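You operate a simulated robot arm through the tools that you are given. There is no shell and no other tool. Be economical: measure what you need, move in short steps, check, and stop when the job is done.

You are at the controls of a simulated robot arm. One attempt, no reset.

JOB
Ratchet the slack wall band till its gauge stands in the green.
Fine: set the red release lever, free the blue catch lever to work the ratchet and fasten it again. Stay out of the red.

The check looks at the end state, three seconds after you hand in, the way a careful person would. Anything else that was tipped, shoved, dropped, spilled or broken makes it a failure.

ROBOT AND FRAMES
A 6-joint arm with a two-finger parallel gripper, fixed in place. Base frame: the origin is at the foot of the arm, x ahead of it, y to its left, z up. Units: m, degrees, N and s.
With the tool pointing down near the work surface it reaches from about 0.16 to 0.74 m from the base axis. Its first joint turns from -166.0 to 166.0 degrees. Payload 3.91 kg.
The TCP is the grasp point between the finger pads, 0.03 m short of the fingertips. In the tool frame z runs along the fingers and y along their closing line. Largest opening 0.11 m; finger width 0.02, thickness 0.01; the body of the gripper, 0.048 by 0.112 m, starts 0.055 m behind the TCP.
Orientation is that of the tool frame in the base frame, as [roll, pitch, yaw] about the fixed x, y, z axes, in that order (R = Rz(yaw) Ry(pitch) Rx(roll)). With the fingers straight down and closing along the base's y, the tool's x points along the base's -x, its y along +y and its z along -z.

CONTROLS
- The arm moves only by the tool jog_arm. Its argument "commands" is a list that holds one entry, the list of rows, each a list of 6 numbers: the shift along the tool's x, y, z in m, then the turn, a rotation vector about the tool's x, y, z in degrees. In form: [[[x, y, z, rx, ry, rz], ...]]. A call has 1 to 8 rows; each row is the pose to reach, as a shift and turn from the pose commanded when the call began, along the tool's axes at that moment. "gripper" is the gripper command, from -1 (shut) to 1 (fully open), values between in proportion, set as the call begins (left out, the last holds). A row lasts 0.2 s, in which the tool goes at most 0.05 m and 8.6 degrees; a call with a longer step from one row to the next is refused whole, and so is a gripper value outside its range. Where a pose cannot be reached the arm comes as near as it can. A force on the tool above 90 N (or 10 N above the force at the start of the call, whichever is more), or a blocked arm, ends the call early, and 0.2 s more pass. The fingers move at their own pace (about 0.045 m/s each) and stop on an object; they squeeze with about 35 N. The grip force told is the motor's: it shows also when the fingers shut on nothing. Time passes only in rows, and 0.2 s behind the last, so rows that repeat a pose let the fingers close. The reply holds the time, the measured pose of the TCP, the force on the tool along the base axes, the opening and the grip force, in the units named above and with some noise, and new pictures: "show" is both (left out), scene, wrist or none.
- Cameras (640 x 400 px; columns grow to the right, rows downward): "scene" is fixed at [0.051, -0.5015, 1.4827]; the picture's right is [0.78, -0.62, 0.00], its down [-0.21, -0.27, -0.94] and it looks along [0.59, 0.73, -0.34] (base axes); focal length 343 px, centre (320, 200). "wrist" rides on the gripper at [0.071, 0.022, -0.107] in the tool frame; the picture's right is [-0.29, 0.96, 0.00], its down [-0.76, -0.23, -0.61] and it looks along [-0.58, -0.18, 0.79] (tool axes); focal length 243 px, centre (320, 200). There is no depth. A picture from a camera that has moved, and an enlarged one, comes with that camera's place and axes in the base frame and with its lens.
- slide_trunk(by): slides the trunk up (or, below 0, down) by that many m; the arm rides with it, the base frame stays. It gives what a move gives, with no picture.
- enlarge(camera, box): a new picture of the part [left, top, right, bottom] of that camera's present view, enlarged. It takes no simulated time.
- hand_in(): hands the job in; it is judged then, once.

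Go step by step. Nothing tells you positions but the pictures and the camera data: compare them with the known pose of the tool, close in by small moves and look again before you grip or let go. The budget is 120 turns and 170 pictures, counting those below and the enlarged ones. Unless the task says otherwise, let go and move clear before handing in, and close with one line.

The tools are called after "Emit:" by a JSON object that holds its "name" and its "arguments". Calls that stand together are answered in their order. jog_arm: Moves the arm, as the interface text tells. Its arguments: {"type":"object","properties":{"commands":{"type":"array","items":{"type":"array","items":{"type":"array","items":{"type":"number"}}}},"gripper":{"type":"number"},"show":{"type":"string","enum":["both","scene","wrist","none"]}},"required":["commands"]} The other tools are called the same way: slide_trunk (by) slides the trunk up or down; enlarge (camera, box) takes an enlarged picture of a part of a camera's view; hand_in () hands the job in.

At the start:

```text
time: 0.0
tool_pos: [0.3082, 0.1018, 1.3043]
ee_rot: [-179.9, 0.0, -180.0]
contact_force: [0.9, 0.4, -0.8]
opening: 0.11
gripper_force: 0.1
trunk travel left (down, up): [-0.525, 0.065]
```

scene: 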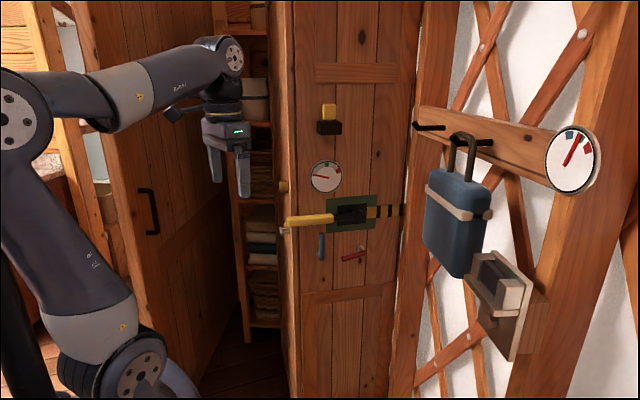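
wrist: 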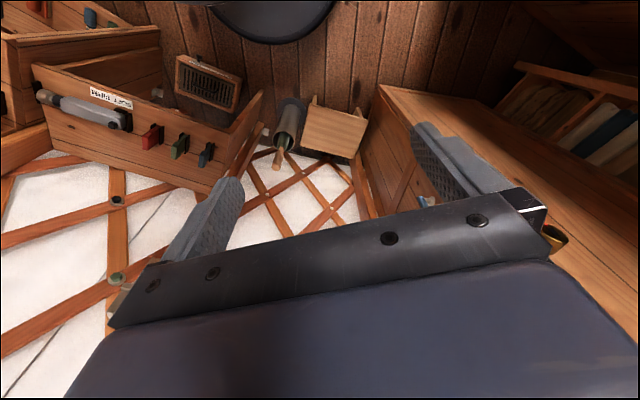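

I see a cabinet door with a gauge, a yellow handle, a blue lever and a red lever below; another gauge sits on the wall at right. I'll enlarge both areas before moving.

Emit:
{"name": "enlarge", "arguments": {"camera": "scene", "box": [270, 90, 430, 280]}}

Emit:
{"name": "enlarge", "arguments": {"camera": "scene", "box": [400, 80, 620, 370]}}

Emit:
{"name": "enlarge", "arguments": {"camera": "wrist", "box": [0, 40, 320, 240]}}

```text
2.11 times, centred on (350, 185) of scene
camera zoom: at [0.051, -0.5015, 1.4827], right [0.78, -0.62, 0.0], down [-0.21, -0.27, -0.94], along [0.59, 0.73, -0.34], focal length 722 px, centre (257, 232)
```

zoom: 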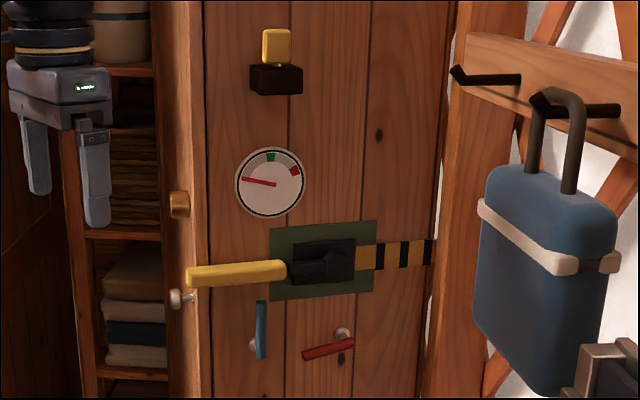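

```text
1.38 times, centred on (510, 225) of scene
camera zoom: at [0.051, -0.5015, 1.4827], right [0.78, -0.62, 0.0], down [-0.21, -0.27, -0.94], along [0.59, 0.73, -0.34], focal length 473 px, centre (58, 166)
```

zoom: 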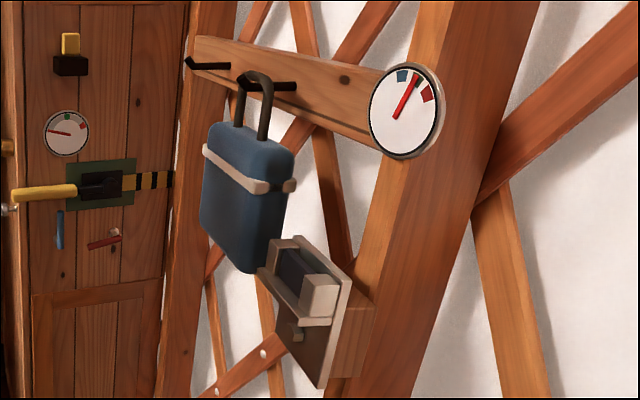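

```text
2.00 times, centred on (160, 140) of wrist
camera zoom: at [0.2376, 0.1258, 1.4111], right [0.29, 0.96, 0.0], down [0.76, -0.23, 0.61], along [0.58, -0.18, -0.79], focal length 485 px, centre (640, 320)
```

zoom: 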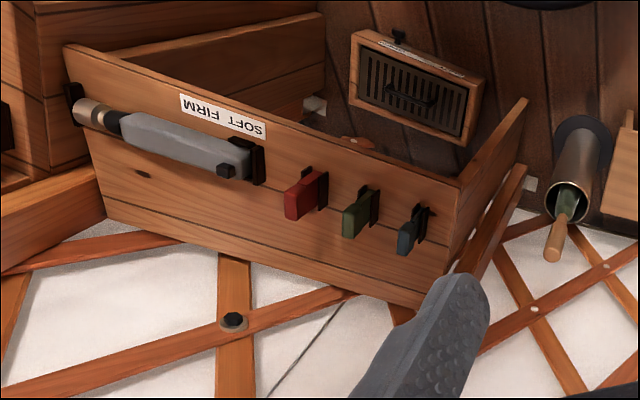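

The yellow-handled ratchet with a striped band, its gauge (needle left, green at top, red right), and the blue and red levers are on the right-hand panel. I estimate it at roughly x 0.65–0.8, y 0.35, with its face turned toward the arm. I'll turn the tool toward it for a closer look.

Emit:
{"name": "jog_arm", "arguments": {"commands": [[[-0.011, -0.01, 0.006, 0, 0, 8.4], [-0.022, -0.02, 0.012, 0, 0, 16.8], [-0.033, -0.03, 0.018, 0, 0, 25.2], [-0.044, -0.04, 0.025, 0, 0, 33.6], [-0.056, -0.05, 0.031, 0, 0, 42], [-0.067, -0.06, 0.037, 0, 0, 50.4], [-0.078, -0.07, 0.043, 0, 0, 58.8], [-0.09, -0.08, 0.05, 0, 0, 67.2]]], "show": "none"}}

Emit:
{"name": "jog_arm", "arguments": {"commands": [[[0, 0, 0, 0, 0, 8], [0, 0, 0, 0, 0, 16], [0, 0, 0, 0, 0, 24], [0, 0, 0, 0, 0, 32], [0, 0, 0, 0, 0, 40], [0, 0, 0, 0, 0, 47.8]]]}}

```text
time: 1.8
tool_pos: [0.3985, 0.0233, 1.2534]
ee_rot: [179.9, 0.0, 112.8]
contact_force: [0.1, 0.0, -0.3]
opening: 0.1101
gripper_force: 0.1
trunk travel left (down, up): [-0.525, 0.065]
```

```text
time: 3.2
tool_pos: [0.398, 0.0231, 1.2538]
ee_rot: [-180.0, 0.0, 64.9]
contact_force: [-0.6, -0.1, -0.3]
opening: 0.1099
gripper_force: 0.1
trunk travel left (down, up): [-0.525, 0.065]
camera wrist: at [0.4488, 0.0797, 1.3611], right [0.74, -0.67, 0.0], down [-0.53, -0.59, 0.61], along [-0.41, -0.45, -0.79], focal length 243 px, centre (320, 200)
```

scene: 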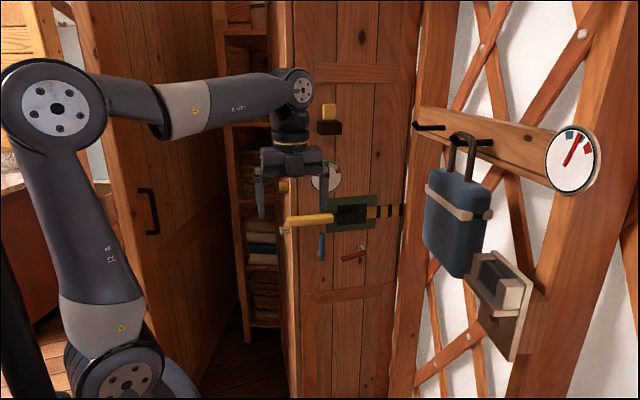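
wrist: 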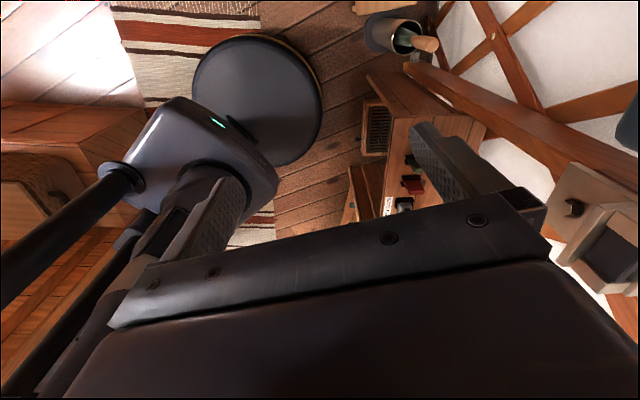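

The tool is turned; next I'll tilt it up to horizontal, facing the panel.

Emit:
{"name": "jog_arm", "arguments": {"commands": [[[0, 0, 0, 0, 8.5, 0], [0, 0, 0, 0, 17, 0], [0, 0, 0, 0, 25.5, 0], [0, 0, 0, 0, 34, 0], [0, 0, 0, 0, 42.5, 0], [0, 0, 0, 0, 51, 0], [0, 0, 0, 0, 59.5, 0], [0, 0, 0, 0, 68, 0]]]}}

```text
time: 5.0
tool_pos: [0.3972, 0.0232, 1.2539]
ee_rot: [180.0, -68.3, 65.1]
contact_force: [-0.5, 0.0, -0.6]
opening: 0.11
gripper_force: 0.0
trunk travel left (down, up): [-0.525, 0.065]
camera wrist: at [0.3871, -0.051, 1.3599], right [0.82, -0.5, -0.27], down [-0.57, -0.67, -0.48], along [0.06, 0.55, -0.84], focal length 243 px, centre (320, 200)
```

scene: 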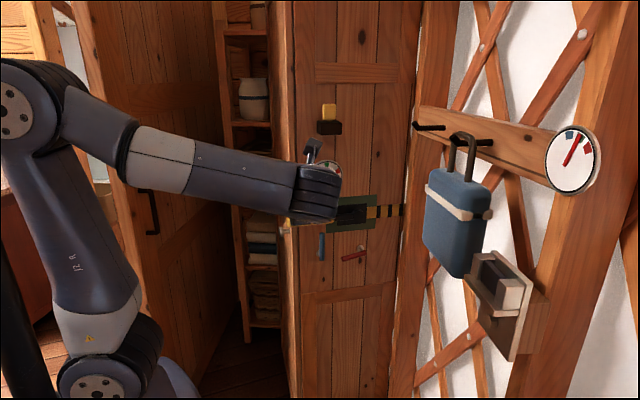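
wrist: 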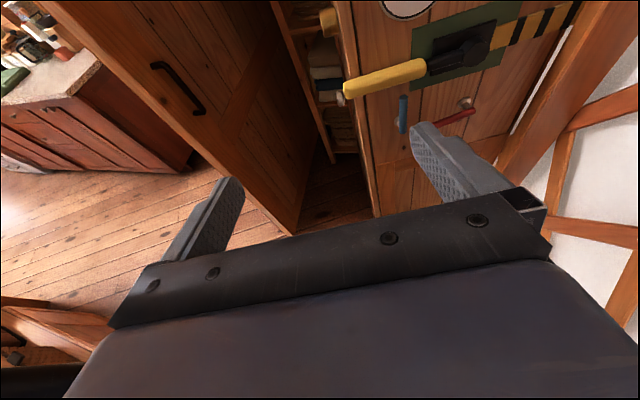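

The ratchet, levers and gauge now show in the wrist view. I'll level the tool fully and back off along the left.

Emit:
{"name": "jog_arm", "arguments": {"commands": [[[0, 0, 0, 0, 7.5, 0], [0, 0, 0, 0, 15, 0], [0, 0, 0, 0, 22, 0]]], "show": "wrist"}}

```text
time: 5.8
tool_pos: [0.399, 0.0225, 1.2543]
ee_rot: [23.2, -90.0, -138.2]
contact_force: [0.4, -0.3, 1.1]
opening: 0.1099
gripper_force: 0.1
trunk travel left (down, up): [-0.525, 0.065]
camera wrist: at [0.3732, -0.0822, 1.3247], right [0.87, -0.4, -0.29], down [-0.46, -0.45, -0.76], along [0.18, 0.79, -0.58], focal length 243 px, centre (320, 200)
```

wrist: 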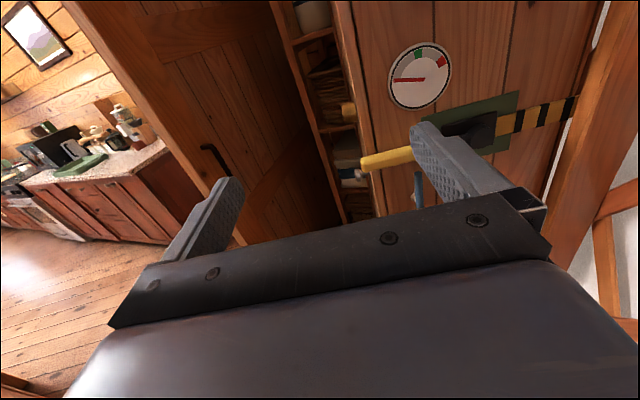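

The panel runs from its left edge near (0.57, 0.30) to the band end near (0.9, 0.2). I put the handle tip at about (0.57, 0.30, 1.08), blue at about (0.65, 0.24, 0.99) and red at about (0.77, 0.20, 0.93). The hanging bag is near (0.68, -0.17), so I'll approach at a shallower yaw to keep the wrist clear of it.

Emit:
{"name": "jog_arm", "arguments": {"commands": [[[-0.01, 0.01, 0, -8, 0, 0], [-0.03, 0.03, 0, -16, 0, 0], [-0.05, 0.05, 0, -24, 0, 0]]]}}

```text
time: 6.6
tool_pos: [0.4443, 0.0043, 1.2046]
ee_rot: [11.7, -90.0, -150.7]
contact_force: [0.8, -0.7, 0.0]
opening: 0.1101
gripper_force: 0.1
trunk travel left (down, up): [-0.525, 0.065]
camera wrist: at [0.3783, -0.0827, 1.2761], right [0.63, -0.72, -0.29], down [-0.61, -0.22, -0.76], along [0.48, 0.65, -0.58], focal length 243 px, centre (320, 200)
```

scene: 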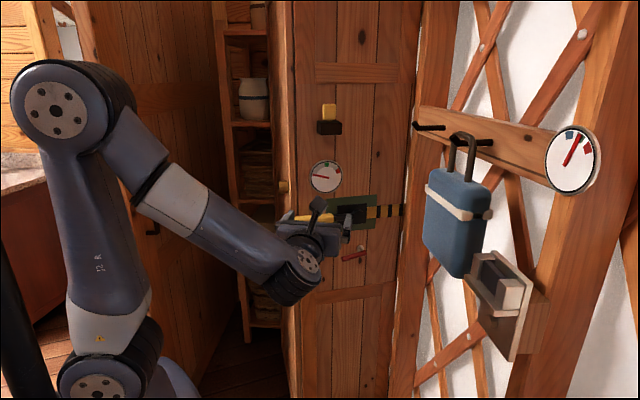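
wrist: 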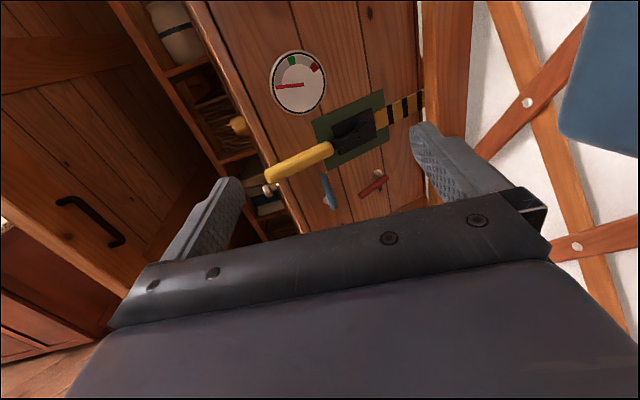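

Excellent view. I'll zoom in on the mechanism.

Emit:
{"name": "enlarge", "arguments": {"camera": "wrist", "box": [240, 30, 440, 220]}}

Emit:
{"name": "enlarge", "arguments": {"camera": "scene", "box": [280, 150, 420, 280]}}

```text
2.11 times, centred on (340, 125) of wrist
camera zoom: at [0.3783, -0.0827, 1.2761], right [0.63, -0.72, -0.29], down [-0.61, -0.22, -0.76], along [0.48, 0.65, -0.58], focal length 511 px, centre (278, 358)
```

zoom: 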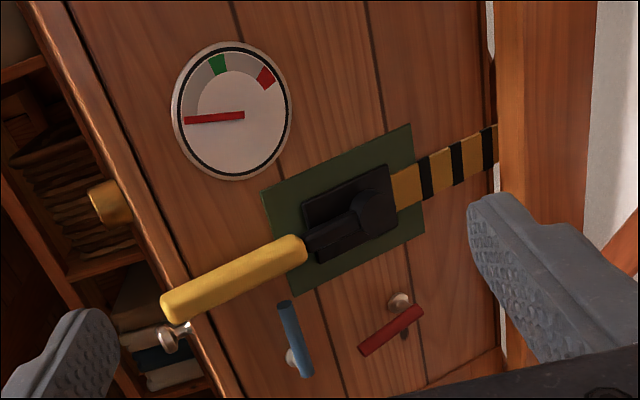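

```text
3.08 times, centred on (350, 215) of scene
camera zoom: at [0.051, -0.5015, 1.4827], right [0.78, -0.62, 0.0], down [-0.21, -0.27, -0.94], along [0.59, 0.73, -0.34], focal length 1056 px, centre (228, 154)
```

zoom: 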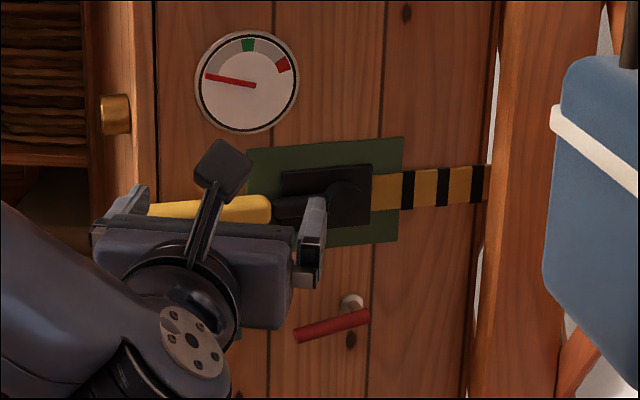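

To triangulate better, I'll take a second view shifted left and a bit lower.

Emit:
{"name": "jog_arm", "arguments": {"commands": [[[-0.02, -0.04, 0, -3, 0, 0], [-0.04, -0.08, 0, -6, 0, 0], [-0.05, -0.12, 0, -8, 0, 0]]], "show": "wrist"}}

Emit:
{"name": "enlarge", "arguments": {"camera": "wrist", "box": [240, 0, 480, 200]}}

```text
time: 7.4
tool_pos: [0.3674, 0.0943, 1.1543]
ee_rot: [95.0, -89.9, 118.0]
contact_force: [-0.5, 0.1, 0.5]
opening: 0.1102
gripper_force: 0.1
trunk travel left (down, up): [-0.525, 0.065]
camera wrist: at [0.2894, 0.0191, 1.225], right [0.52, -0.8, -0.29], down [-0.63, -0.14, -0.76], along [0.57, 0.58, -0.58], focal length 243 px, centre (320, 200)
```

wrist: 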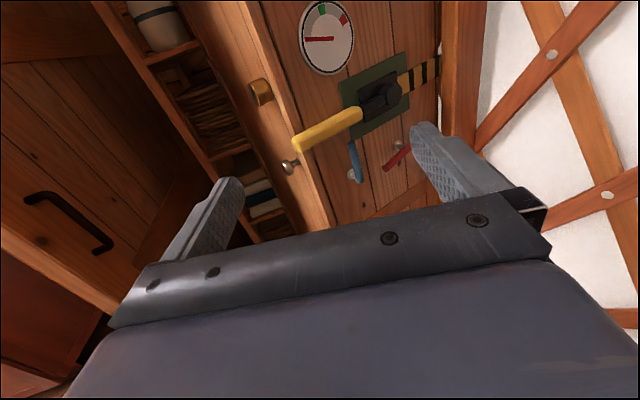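

```text
2.00 times, centred on (360, 100) of wrist
camera zoom: at [0.2894, 0.0191, 1.225], right [0.52, -0.8, -0.29], down [-0.63, -0.14, -0.76], along [0.57, 0.58, -0.58], focal length 485 px, centre (240, 400)
```

zoom: 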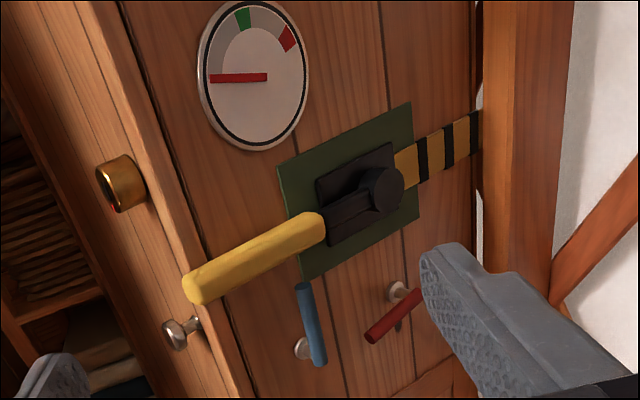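

Triangulated in door coordinates (t along the door to the right, n into it):

| Feature | t (m) | z (m) | Notes |
|---|---|---|---|
| Hub | 0.62 | 1.056 | |
| Handle tip | 0.385 | 1.06 | Horizontal |
| Blue pivot | 0.48 | 0.94 | Lever points up |
| Red pivot | 0.635 | 0.935 | Lever points left, slightly down |

I'll shut the fingers to use as a probe and go below the red lever.

Emit:
{"name": "jog_arm", "arguments": {"commands": [[[-0.034, 0.011, 0.03, 0, 0, 0], [-0.068, 0.022, 0.06, 0, 0, 0], [-0.102, 0.034, 0.09, 0, 0, 0], [-0.136, 0.045, 0.12, 0, 0, 0], [-0.17, 0.056, 0.15, 0, 0, 0], [-0.204, 0.068, 0.18, 0, 0, 0], [-0.236, 0.08, 0.21, 0, 0, 0], [-0.268, 0.091, 0.243, 0, 0, 0]]], "gripper": -1}}

```text
time: 9.2
tool_pos: [0.6205, 0.1501, 0.8848]
ee_rot: [37.3, -89.9, 175.8]
contact_force: [-0.5, 0.5, -0.4]
opening: 0.0
gripper_force: 35.2
trunk travel left (down, up): [-0.525, 0.065]
camera wrist: at [0.5424, 0.0747, 0.9558], right [0.52, -0.8, -0.29], down [-0.64, -0.14, -0.76], along [0.57, 0.58, -0.58], focal length 243 px, centre (320, 200)
```

scene: 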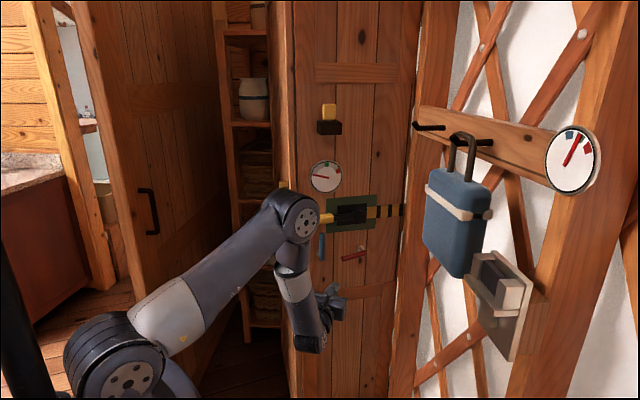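
wrist: 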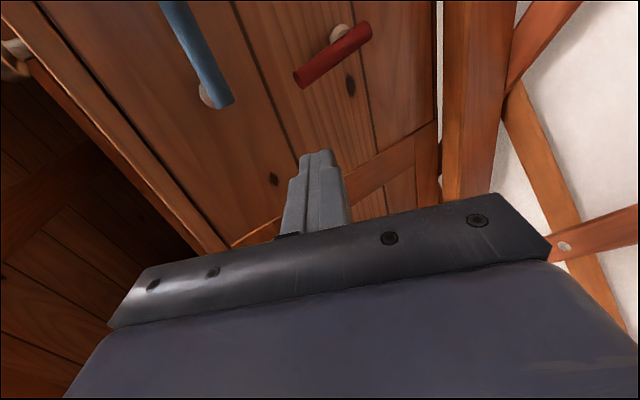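

The probe is just below and in front of the red lever. I'll move in under its free end, then lift gently.

Emit:
{"name": "jog_arm", "arguments": {"commands": [[[-0.008, 0.003, 0.04, 0, 0, 0], [-0.008, 0.006, 0.08, 0, 0, 0], [-0.008, 0.006, 0.105, 0, 0, 0], [-0.008, 0.006, 0.122, 0, 0, 0]]]}}

```text
time: 10.2
tool_pos: [0.7232, 0.212, 0.8782]
ee_rot: [-146.6, -89.9, -0.3]
contact_force: [-0.1, 0.0, 0.2]
opening: 0.0
gripper_force: 34.9
trunk travel left (down, up): [-0.525, 0.065]
camera wrist: at [0.646, 0.1355, 0.9495], right [0.52, -0.8, -0.29], down [-0.64, -0.14, -0.76], along [0.57, 0.58, -0.58], focal length 243 px, centre (320, 200)
```

scene: 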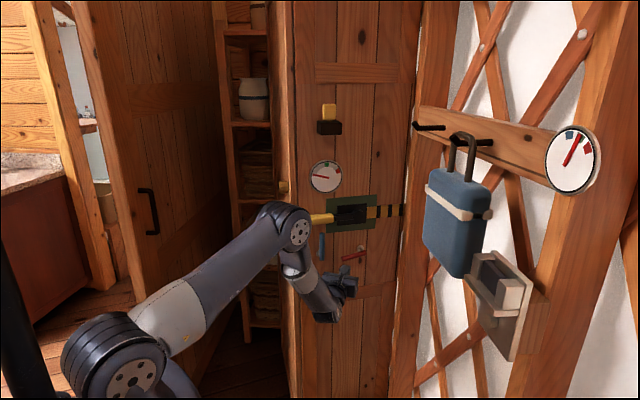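
wrist: 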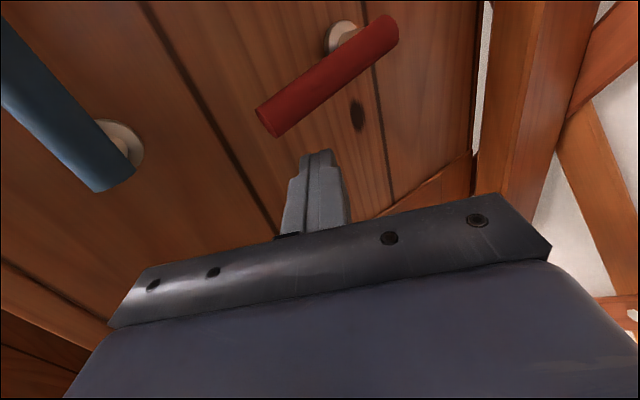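

The tip is under the lever. Lifting slowly now.

Emit:
{"name": "jog_arm", "arguments": {"commands": [[[0.006, 0, 0, 0, 0, 0], [0.012, 0, 0, 0, 0, 0], [0.018, 0, 0, 0, 0, 0], [0.024, 0, 0, 0, 0, 0], [0.03, 0, 0, 0, 0, 0]]], "show": "wrist"}}

```text
time: 11.4
tool_pos: [0.7234, 0.2102, 0.9026]
ee_rot: [-171.7, -89.4, 24.7]
contact_force: [0.3, 1.3, -20.4]
opening: 0.0001
gripper_force: 35.4
trunk travel left (down, up): [-0.525, 0.065]
camera wrist: at [0.6463, 0.1358, 0.9745], right [0.52, -0.8, -0.29], down [-0.64, -0.14, -0.75], along [0.56, 0.58, -0.59], focal length 243 px, centre (320, 200)
```

wrist: 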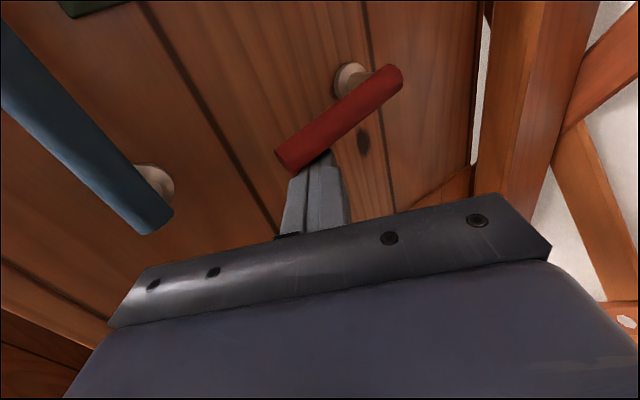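

It resists with 20 N and does not turn, so this looks like a stop. I'll back off and try from above.

Emit:
{"name": "jog_arm", "arguments": {"commands": [[[-0.02, 0, 0, 0, 0, 0], [-0.02, 0, -0.045, 0, 0, 0], [0.0, 0, -0.07, 0, 0, 0], [0.04, 0, -0.07, 0, 0, 0], [0.055, 0, -0.07, 0, 0, 0], [0.055, 0, -0.03, 0, 0, 0], [0.055, 0, 0, 0, 0, 0]]]}}

```text
time: 13.0
tool_pos: [0.7243, 0.2123, 0.9641]
ee_rot: [11.7, -90.0, -158.6]
contact_force: [0.2, 0.8, 0.2]
opening: 0.0001
gripper_force: 35.4
trunk travel left (down, up): [-0.525, 0.065]
camera wrist: at [0.6462, 0.1364, 1.0342], right [0.52, -0.8, -0.29], down [-0.64, -0.14, -0.76], along [0.57, 0.58, -0.58], focal length 243 px, centre (320, 200)
```

scene: 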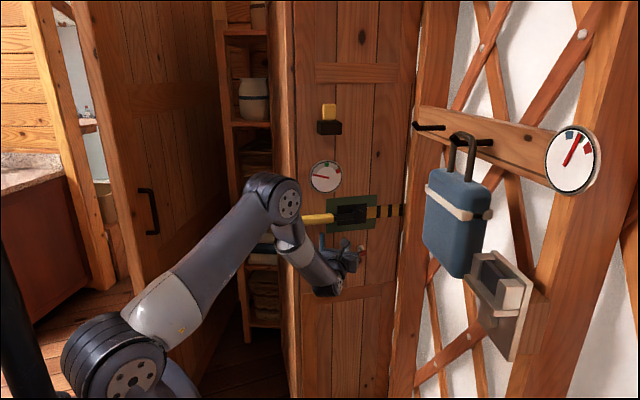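
wrist: 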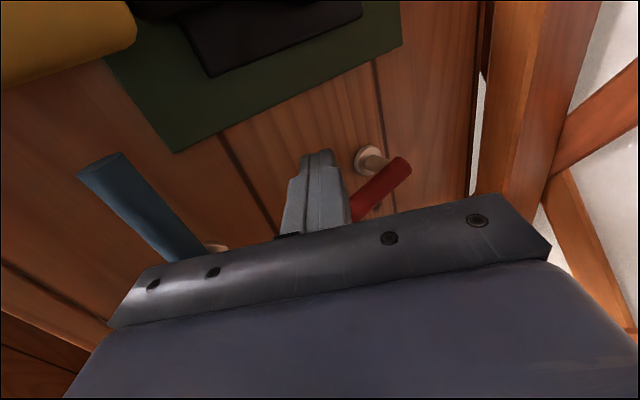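

The finger is above the red lever. Pressing down gently now.

Emit:
{"name": "jog_arm", "arguments": {"commands": [[[-0.02, 0, 0, 0, 0, 0], [-0.028, 0, 0, 0, 0, 0], [-0.034, 0, 0, 0, 0, 0], [-0.04, 0, 0, 0, 0, 0], [-0.046, 0, 0, 0, 0, 0], [-0.052, 0, 0, 0, 0, 0]]], "show": "wrist"}}

```text
time: 14.4
tool_pos: [0.723, 0.2098, 0.9108]
ee_rot: [-150.2, -90.0, 3.1]
contact_force: [0.6, 0.0, 0.5]
opening: 0.0001
gripper_force: 34.6
trunk travel left (down, up): [-0.525, 0.065]
camera wrist: at [0.6454, 0.1343, 0.9824], right [0.52, -0.8, -0.29], down [-0.63, -0.14, -0.76], along [0.57, 0.58, -0.58], focal length 243 px, centre (320, 200)
```

wrist: 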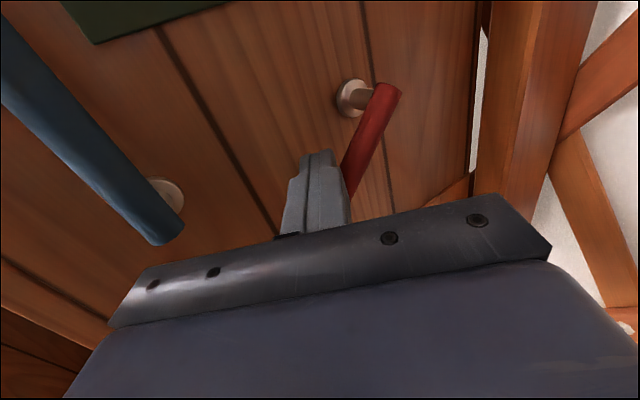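

The lever turns freely downward. I'll carry on down and sweep right along the door until it hits its stop.

Emit:
{"name": "jog_arm", "arguments": {"commands": [[[-0.01, 0, 0, 0, 0, 0], [-0.02, 0, 0, 0, 0, 0], [-0.025, 0.0085, 0.005, 0, 0, 0], [-0.025, 0.017, 0.0105, 0, 0, 0]]], "show": "wrist"}}

```text
time: 15.4
tool_pos: [0.7406, 0.2021, 0.8869]
ee_rot: [-167.8, -90.0, 20.7]
contact_force: [-0.3, 0.1, -0.1]
opening: 0.0
gripper_force: 35.4
trunk travel left (down, up): [-0.525, 0.065]
camera wrist: at [0.6634, 0.1263, 0.9578], right [0.52, -0.8, -0.29], down [-0.64, -0.14, -0.76], along [0.57, 0.58, -0.58], focal length 243 px, centre (320, 200)
```

wrist: 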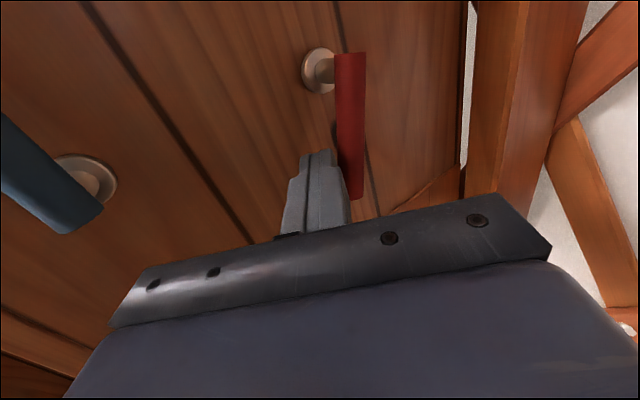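

Emit:
{"name": "jog_arm", "arguments": {"commands": [[[0, 0.0065, 0.004, 0, 0, 0], [0, 0.013, 0.008, 0, 0, 0], [0, 0.019, 0.012, 0, 0, 0]]]}}

```text
time: 16.2
tool_pos: [0.7577, 0.1966, 0.8861]
ee_rot: [106.7, -89.8, 106.8]
contact_force: [-34.3, 10.4, 2.5]
opening: 0.0
gripper_force: 34.8
trunk travel left (down, up): [-0.525, 0.065]
camera wrist: at [0.6804, 0.1206, 0.9575], right [0.53, -0.8, -0.29], down [-0.63, -0.15, -0.76], along [0.56, 0.58, -0.58], focal length 243 px, centre (320, 200)
```

scene: 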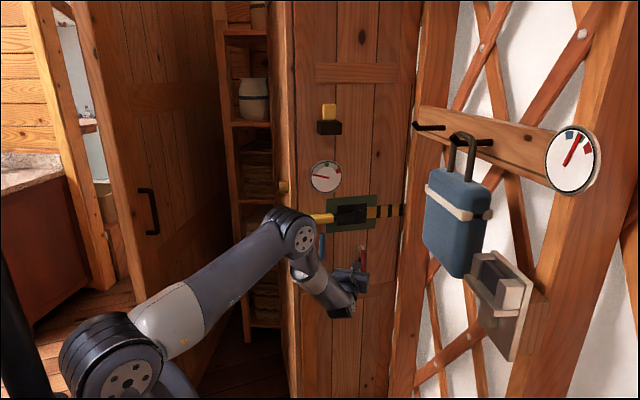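
wrist: 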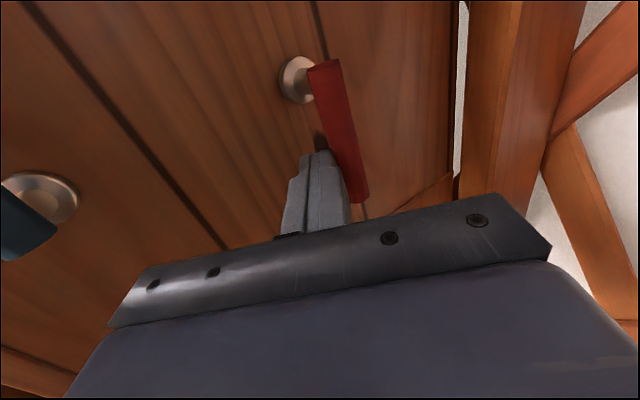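

The red lever hit its far stop pointing straight down. I take that as set, since it began at its other stop. Next is the blue catch: I'll back off and come in at its right side near the top.

Emit:
{"name": "jog_arm", "arguments": {"commands": [[[0, -0.017, -0.0105, 0, 0, 0], [0, -0.02, -0.055, 0, 0, 0], [0.03, -0.03, -0.09, 0, 0, 0], [0.07, -0.048, -0.11, 0, 0, 0], [0.099, -0.065, -0.11, 0, 0, 0], [0.099, -0.065, -0.08, 0, 0, 0]]]}}

```text
time: 17.6
tool_pos: [0.6595, 0.2052, 0.9868]
ee_rot: [-175.3, -89.9, 28.4]
contact_force: [0.0, -0.9, 0.0]
opening: 0.0
gripper_force: 34.8
trunk travel left (down, up): [-0.525, 0.065]
camera wrist: at [0.5826, 0.1288, 1.058], right [0.52, -0.8, -0.29], down [-0.64, -0.14, -0.76], along [0.57, 0.58, -0.58], focal length 243 px, centre (320, 200)
```

scene: 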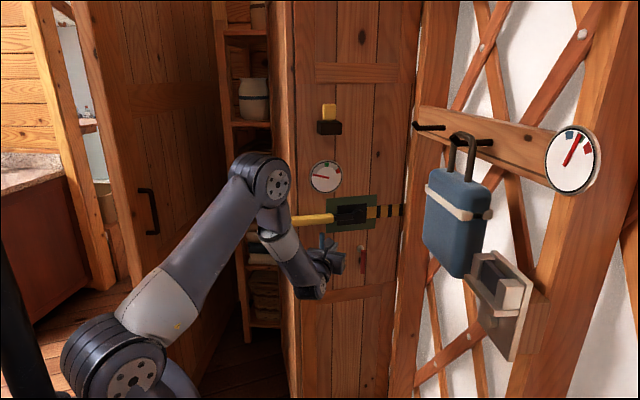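
wrist: 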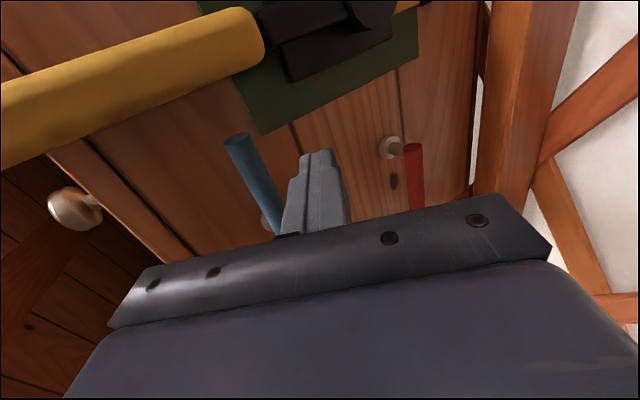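

Red stays down. I'll advance beside the blue lever and press left.

Emit:
{"name": "jog_arm", "arguments": {"commands": [[[0, 0, 0.034, 0, 0, 0], [0, -0.02, 0.0215, 0, 0, 0], [0, -0.027, 0.017, 0, 0, 0], [0, -0.034, 0.0125, 0, 0, 0], [0, -0.041, 0.008, 0, 0, 0]]], "show": "wrist"}}

```text
time: 18.8
tool_pos: [0.6445, 0.2413, 0.9846]
ee_rot: [166.4, -90.0, 46.7]
contact_force: [0.6, 0.4, 0.3]
opening: 0.0001
gripper_force: 34.9
trunk travel left (down, up): [-0.525, 0.065]
camera wrist: at [0.5667, 0.1677, 1.0557], right [0.52, -0.8, -0.29], down [-0.64, -0.14, -0.76], along [0.57, 0.58, -0.58], focal length 243 px, centre (320, 200)
```

wrist: 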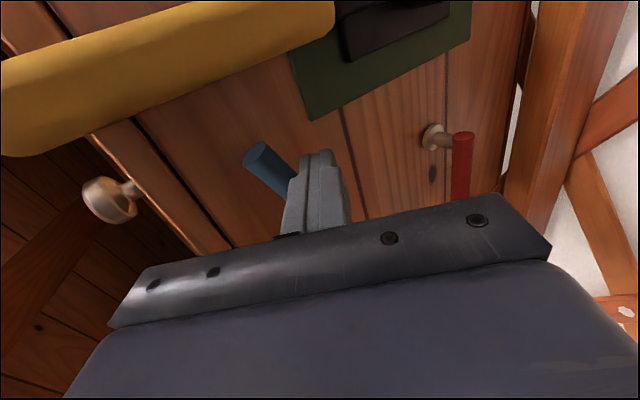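

Blue swings freely left. I'll continue the sweep left and down to its stop.

Emit:
{"name": "jog_arm", "arguments": {"commands": [[[0, -0.013, -0.008, 0, 0, 0], [0, -0.025, -0.016, 0, 0, 0], [-0.008, -0.036, -0.0225, 0, 0, 0], [-0.02, -0.045, -0.028, 0, 0, 0], [-0.03, -0.047, -0.0295, 0, 0, 0]]], "show": "wrist"}}

```text
time: 20.0
tool_pos: [0.6037, 0.2441, 0.9568]
ee_rot: [168.2, -89.9, 46.0]
contact_force: [-0.3, 0.3, 0.2]
opening: 0.0
gripper_force: 35.7
out of reach, approached as far as the arm can: row 2, 3, 4, 5
trunk travel left (down, up): [-0.525, 0.065]
camera wrist: at [0.527, 0.1671, 1.0285], right [0.54, -0.79, -0.29], down [-0.63, -0.15, -0.76], along [0.56, 0.59, -0.58], focal length 243 px, centre (320, 200)
```

wrist: 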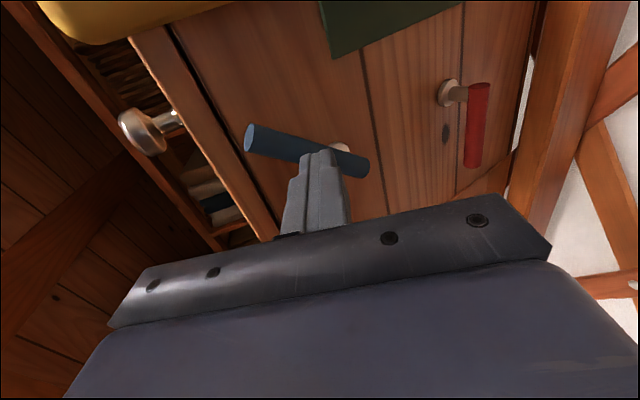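

Blue has turned about 50° so far. I'll press down on it to find the end stop.

Emit:
{"name": "jog_arm", "arguments": {"commands": [[[-0.008, 0, 0, 0, 0, 0], [-0.016, 0, 0, 0, 0, 0], [-0.024, 0, 0, 0, 0, 0]]], "show": "wrist"}}

```text
time: 20.8
tool_pos: [0.6064, 0.2371, 0.9333]
ee_rot: [79.8, -90.0, 133.7]
contact_force: [0.4, 0.4, 0.2]
opening: 0.0
gripper_force: 34.9
out of reach, approached as far as the arm can: row 1, 2, 3
trunk travel left (down, up): [-0.525, 0.065]
camera wrist: at [0.53, 0.1612, 1.0047], right [0.53, -0.8, -0.29], down [-0.63, -0.14, -0.76], along [0.56, 0.59, -0.58], focal length 243 px, centre (320, 200)
```

wrist: 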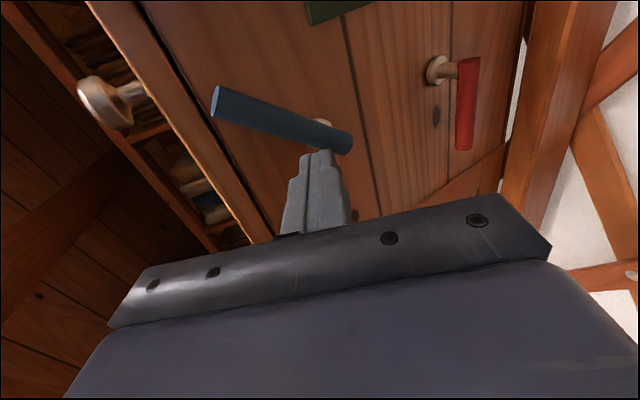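

The tip slipped in front of the lever because the arm hit a reach limit. I'll retreat, rise, and try more yaw toward the door.

Emit:
{"name": "jog_arm", "arguments": {"commands": [[[0, 0, -0.04, 0, 0, 0], [0.03, 0, -0.06, 4, 0, 0], [0.06, 0, -0.07, 8, 0, 0], [0.06, 0, -0.07, 14, 0, 0]]]}}

```text
time: 21.8
tool_pos: [0.5471, 0.1986, 0.993]
ee_rot: [80.5, -90.0, 146.6]
contact_force: [-0.5, 0.6, 0.0]
opening: 0.0
gripper_force: 34.5
trunk travel left (down, up): [-0.525, 0.065]
camera wrist: at [0.4906, 0.1069, 1.064], right [0.7, -0.65, -0.29], down [-0.58, -0.29, -0.76], along [0.41, 0.7, -0.58], focal length 243 px, centre (320, 200)
```

scene: 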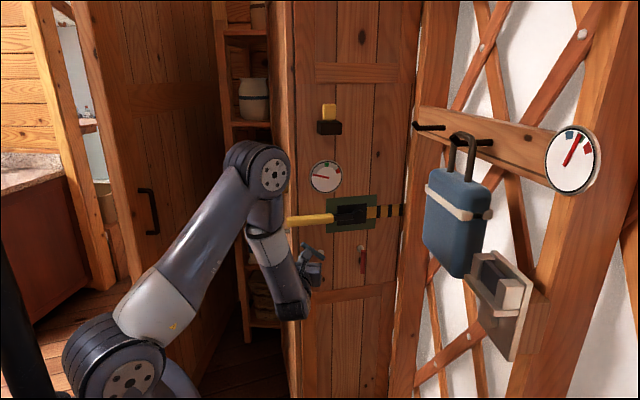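
wrist: 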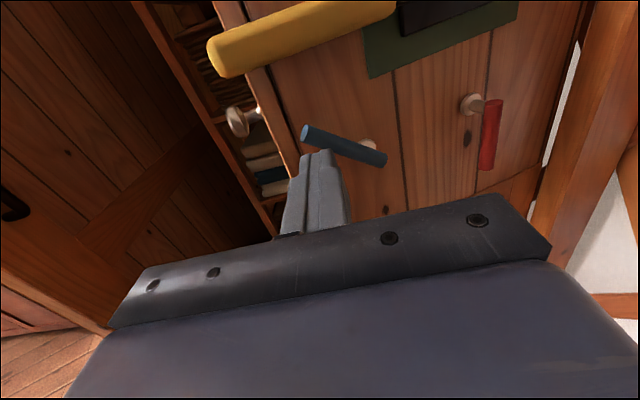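

That orientation is reachable. Blue's free end is at about z 0.99, so I'll come in above it and press down.

Emit:
{"name": "jog_arm", "arguments": {"commands": [[[0.02, 0, 0.02, 0, 0, 0], [0.02, 0.003, 0.06, 0, 0, 0], [0.02, 0.003, 0.085, 0, 0, 0], [0.008, 0.003, 0.085, 0, 0, 0], [-0.004, 0.003, 0.085, 0, 0, 0], [-0.016, 0.003, 0.085, 0, 0, 0], [-0.026, 0.003, 0.085, 0, 0, 0]]], "show": "wrist"}}

```text
time: 23.4
tool_pos: [0.6097, 0.2591, 0.9668]
ee_rot: [-122.4, -90.0, -10.6]
contact_force: [0.0, 0.2, -0.7]
opening: 0.0001
gripper_force: 35.3
trunk travel left (down, up): [-0.525, 0.065]
camera wrist: at [0.5522, 0.1668, 1.0377], right [0.7, -0.65, -0.29], down [-0.58, -0.29, -0.76], along [0.41, 0.7, -0.58], focal length 243 px, centre (320, 200)
```

wrist: 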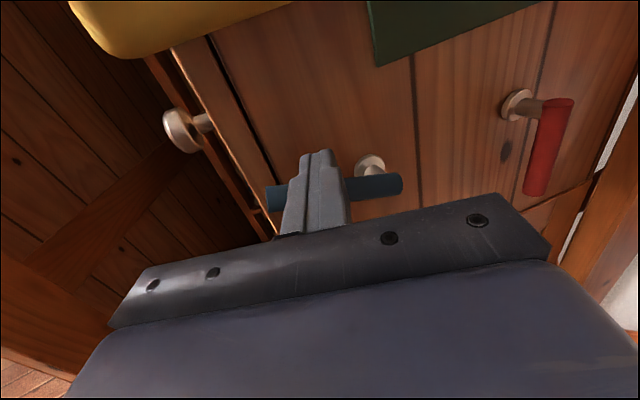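

Blue is now nearly horizontal to the left. I'll press a little further to feel for the stop.

Emit:
{"name": "jog_arm", "arguments": {"commands": [[[-0.008, 0, 0, 0, 0, 0], [-0.016, 0, 0, 0, 0, 0], [-0.022, 0, 0, 0, 0, 0]]], "show": "wrist"}}

```text
time: 24.2
tool_pos: [0.6092, 0.2578, 0.9477]
ee_rot: [15.8, -89.5, -148.9]
contact_force: [1.9, 0.8, 14.1]
opening: 0.0001
gripper_force: 35.0
trunk travel left (down, up): [-0.525, 0.065]
camera wrist: at [0.5516, 0.1663, 1.0186], right [0.7, -0.65, -0.29], down [-0.58, -0.29, -0.76], along [0.42, 0.7, -0.58], focal length 243 px, centre (320, 200)
```

wrist: 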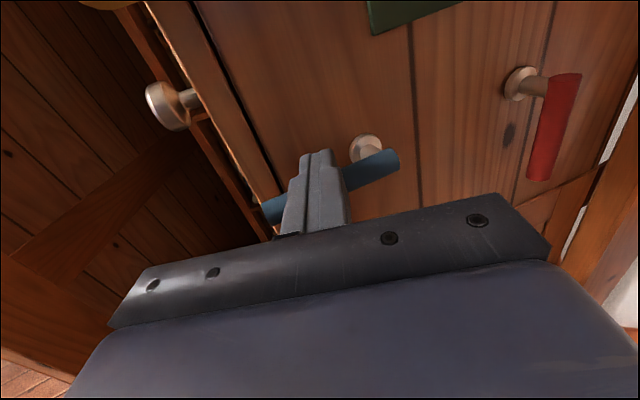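

Blue has reached its free stop pointing left. Next I'll test the handle by going under the yellow grip near its end and nudging it up.

Emit:
{"name": "jog_arm", "arguments": {"commands": [[[0.02, 0, 0, 0, 0, 0], [0.03, 0, -0.04, 0, 0, 0], [0.045, -0.015, -0.07, 0, 0, 0], [0.07, -0.03, -0.07, 0, 0, 0], [0.07, -0.03, -0.035, 0, 0, 0], [0.07, -0.03, 0.005, 0, 0, 0]]]}}

```text
time: 25.6
tool_pos: [0.5899, 0.2836, 1.0152]
ee_rot: [-137.1, -90.0, 4.1]
contact_force: [0.4, 0.3, 0.2]
opening: 0.0001
gripper_force: 34.5
trunk travel left (down, up): [-0.525, 0.065]
camera wrist: at [0.5335, 0.1911, 1.0867], right [0.7, -0.65, -0.29], down [-0.58, -0.29, -0.76], along [0.41, 0.7, -0.58], focal length 243 px, centre (320, 200)
```

scene: 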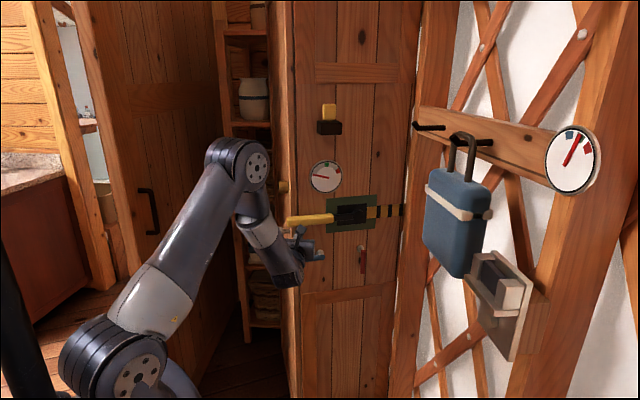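
wrist: 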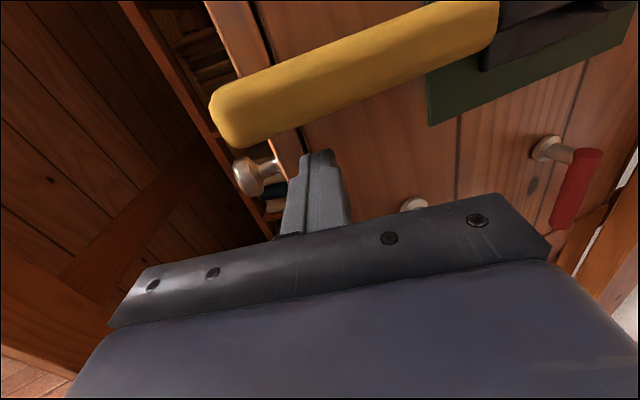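

Emit:
{"name": "jog_arm", "arguments": {"commands": [[[0.01, 0, 0, 0, 0, 0], [0.018, 0, 0, 0, 0, 0], [0.026, 0, 0, 0, 0, 0], [0.034, 0, 0, 0, 0, 0], [0.042, 0, 0, 0, 0, 0]]]}}

```text
time: 26.8
tool_pos: [0.5911, 0.2832, 1.0387]
ee_rot: [-165.8, -87.5, 32.9]
contact_force: [-10.1, -1.2, -73.5]
opening: 0.0
gripper_force: 35.0
trunk travel left (down, up): [-0.525, 0.065]
camera wrist: at [0.5354, 0.1928, 1.114], right [0.69, -0.66, -0.3], down [-0.61, -0.31, -0.73], along [0.39, 0.69, -0.61], focal length 243 px, centre (320, 200)
```

scene: 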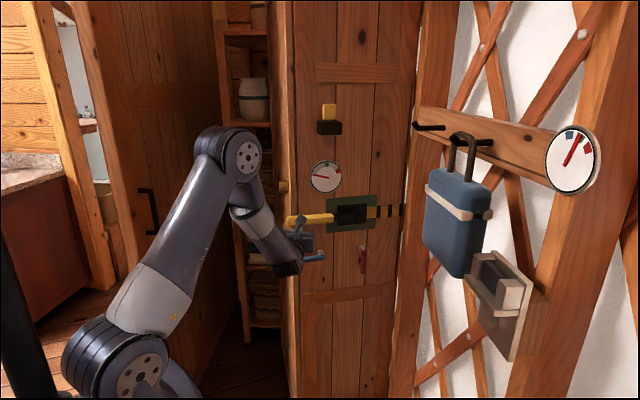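
wrist: 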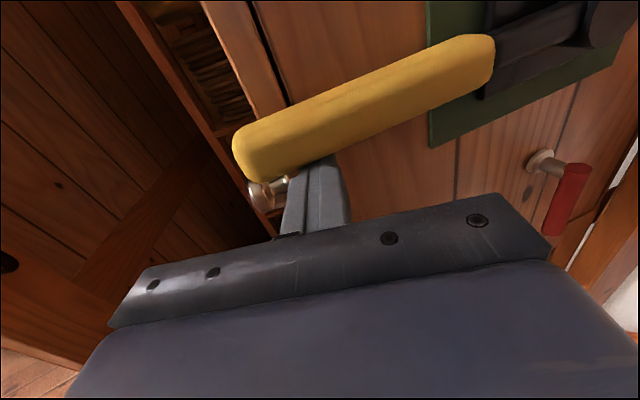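

Upward is a hard stop with the gauge unmoved. I'll back out and push from above.

Emit:
{"name": "jog_arm", "arguments": {"commands": [[[-0.03, 0, 0, 0, 0, 0], [-0.03, 0, -0.04, 0, 0, 0], [-0.01, 0, -0.075, 0, 0, 0], [0.03, 0, -0.075, 0, 0, 0], [0.065, 0, -0.075, 0, 0, 0], [0.065, 0, -0.035, 0, 0, 0], [0.065, 0, 0, 0, 0, 0]]]}}

```text
time: 28.4
tool_pos: [0.5928, 0.2824, 1.1215]
ee_rot: [-108.9, -90.0, -24.1]
contact_force: [0.5, 0.4, 0.5]
opening: 0.0
gripper_force: 35.0
trunk travel left (down, up): [-0.525, 0.065]
camera wrist: at [0.5357, 0.1906, 1.1924], right [0.7, -0.65, -0.29], down [-0.58, -0.29, -0.76], along [0.41, 0.7, -0.58], focal length 243 px, centre (320, 200)
```

scene: 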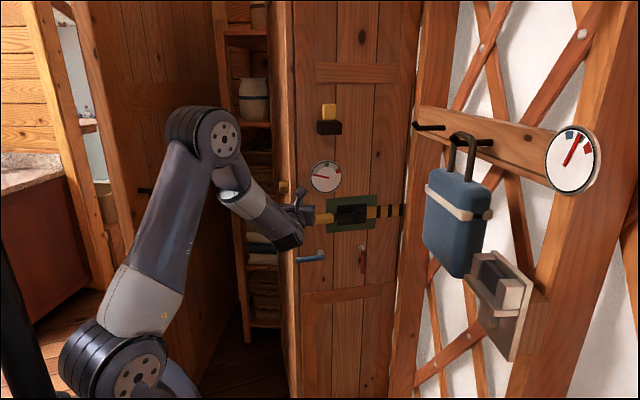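
wrist: 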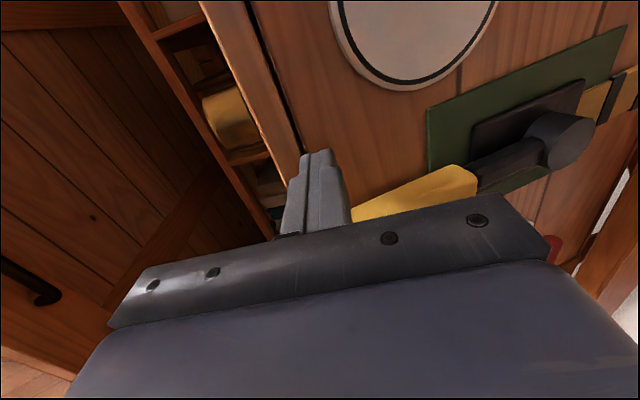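

Emit:
{"name": "jog_arm", "arguments": {"commands": [[[-0.02, 0, 0, 0, 0, 0], [-0.03, 0, 0, 0, 0, 0], [-0.04, 0, 0, 0, 0, 0], [-0.05, 0, 0, 0, 0, 0], [-0.058, 0, 0, 0, 0, 0]]]}}

Emit:
{"name": "enlarge", "arguments": {"camera": "scene", "box": [270, 140, 410, 290]}}

```text
time: 29.6
tool_pos: [0.5905, 0.2811, 1.064]
ee_rot: [-29.6, -90.0, -103.5]
contact_force: [0.8, 1.0, 1.7]
opening: 0.0
gripper_force: 35.3
trunk travel left (down, up): [-0.525, 0.065]
camera wrist: at [0.5337, 0.1893, 1.1352], right [0.7, -0.65, -0.29], down [-0.58, -0.29, -0.76], along [0.41, 0.7, -0.58], focal length 243 px, centre (320, 200)
```

scene: 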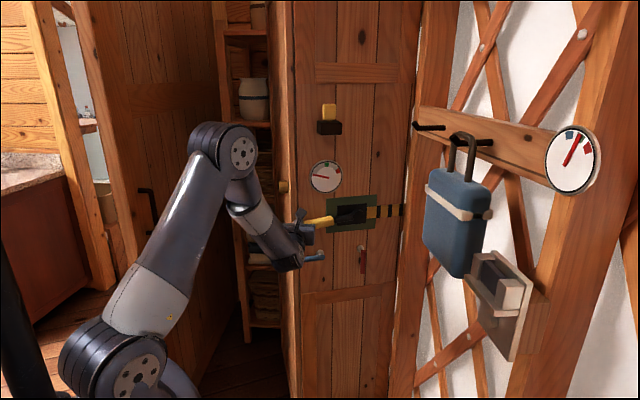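
wrist: 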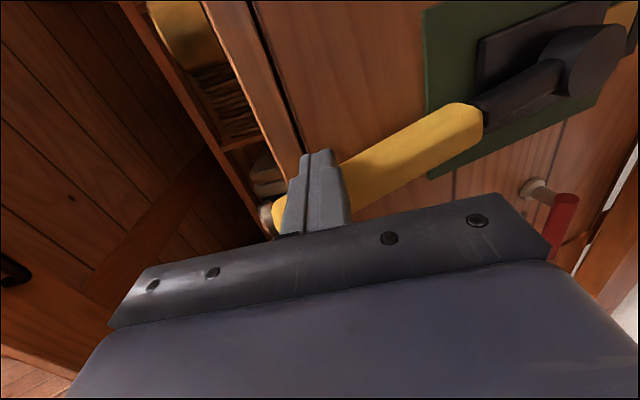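

```text
2.67 times, centred on (340, 215) of scene
camera zoom: at [0.051, -0.5015, 1.4827], right [0.78, -0.62, 0.0], down [-0.21, -0.27, -0.94], along [0.59, 0.73, -0.34], focal length 915 px, centre (267, 160)
```

zoom: 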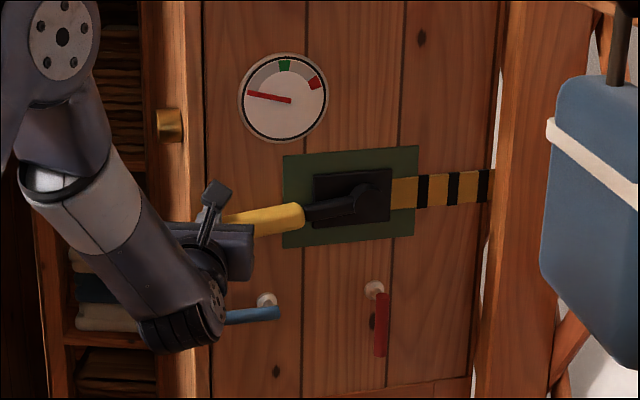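

The handle swings down easily. I'll continue the stroke slowly while watching the gauge.

Emit:
{"name": "jog_arm", "arguments": {"commands": [[[-0.01, 0, 0, 0, 0, 0], [-0.02, 0.002, 0, 0, 0, 0], [-0.03, 0.004, 0.001, 0, 0, 0]]], "show": "wrist"}}

Emit:
{"name": "enlarge", "arguments": {"camera": "scene", "box": [270, 140, 410, 290]}}

```text
time: 30.4
tool_pos: [0.5933, 0.2805, 1.0331]
ee_rot: [34.8, -90.0, -167.6]
contact_force: [0.1, -0.1, 3.7]
opening: 0.0002
gripper_force: 34.8
trunk travel left (down, up): [-0.525, 0.065]
camera wrist: at [0.5366, 0.1878, 1.1052], right [0.7, -0.65, -0.29], down [-0.58, -0.29, -0.76], along [0.41, 0.7, -0.58], focal length 243 px, centre (320, 200)
```

wrist: 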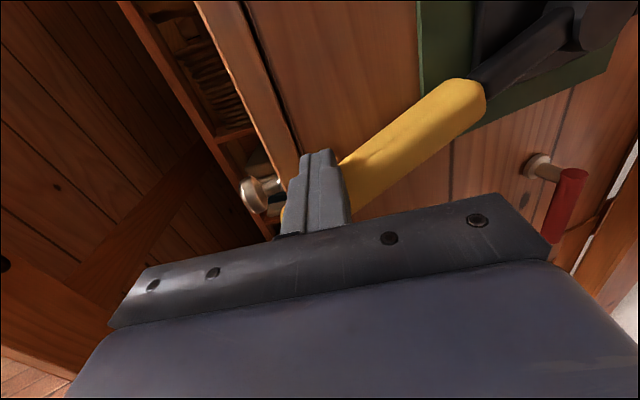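

```text
2.67 times, centred on (340, 215) of scene
camera zoom: at [0.051, -0.5015, 1.4827], right [0.78, -0.62, 0.0], down [-0.21, -0.27, -0.94], along [0.59, 0.73, -0.34], focal length 915 px, centre (267, 160)
```

zoom: 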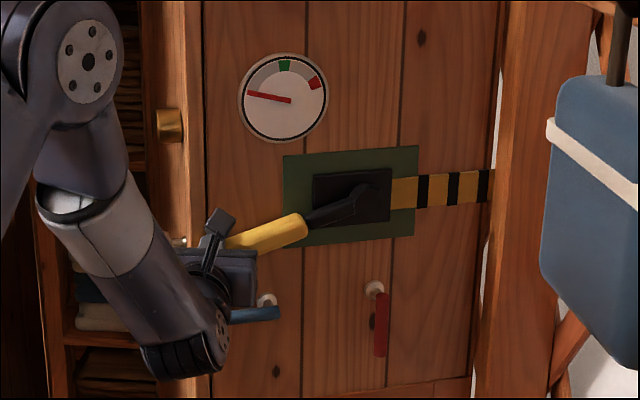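

Emit:
{"name": "jog_arm", "arguments": {"commands": [[[-0.01, 0.004, 0.001, 0, 0, 0], [-0.02, 0.008, 0.003, 0, 0, 0], [-0.03, 0.013, 0.005, 0, 0, 0]]], "show": "wrist"}}

Emit:
{"name": "enlarge", "arguments": {"camera": "scene", "box": [270, 140, 410, 290]}}

```text
time: 31.2
tool_pos: [0.6029, 0.2765, 1.0085]
ee_rot: [26.1, -89.3, -158.7]
contact_force: [-19.7, 2.4, 21.1]
opening: 0.0
gripper_force: 34.5
trunk travel left (down, up): [-0.525, 0.065]
camera wrist: at [0.5461, 0.1841, 1.0783], right [0.71, -0.65, -0.29], down [-0.57, -0.29, -0.77], along [0.41, 0.71, -0.57], focal length 243 px, centre (320, 200)
```

wrist: 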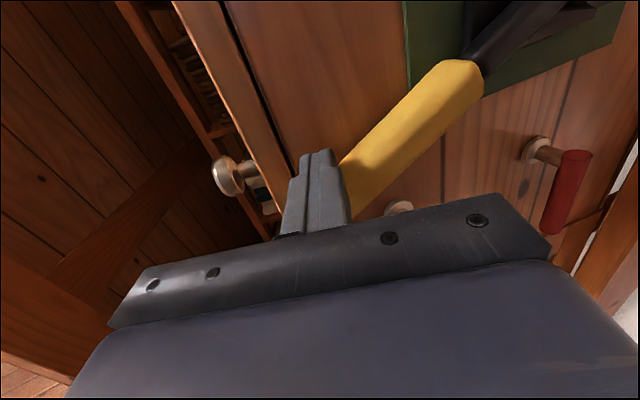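

```text
2.67 times, centred on (340, 215) of scene
camera zoom: at [0.051, -0.5015, 1.4827], right [0.78, -0.62, 0.0], down [-0.21, -0.27, -0.94], along [0.59, 0.73, -0.34], focal length 915 px, centre (267, 160)
```

zoom: 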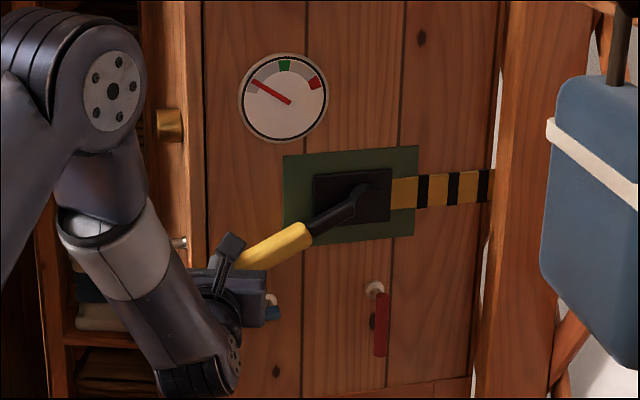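

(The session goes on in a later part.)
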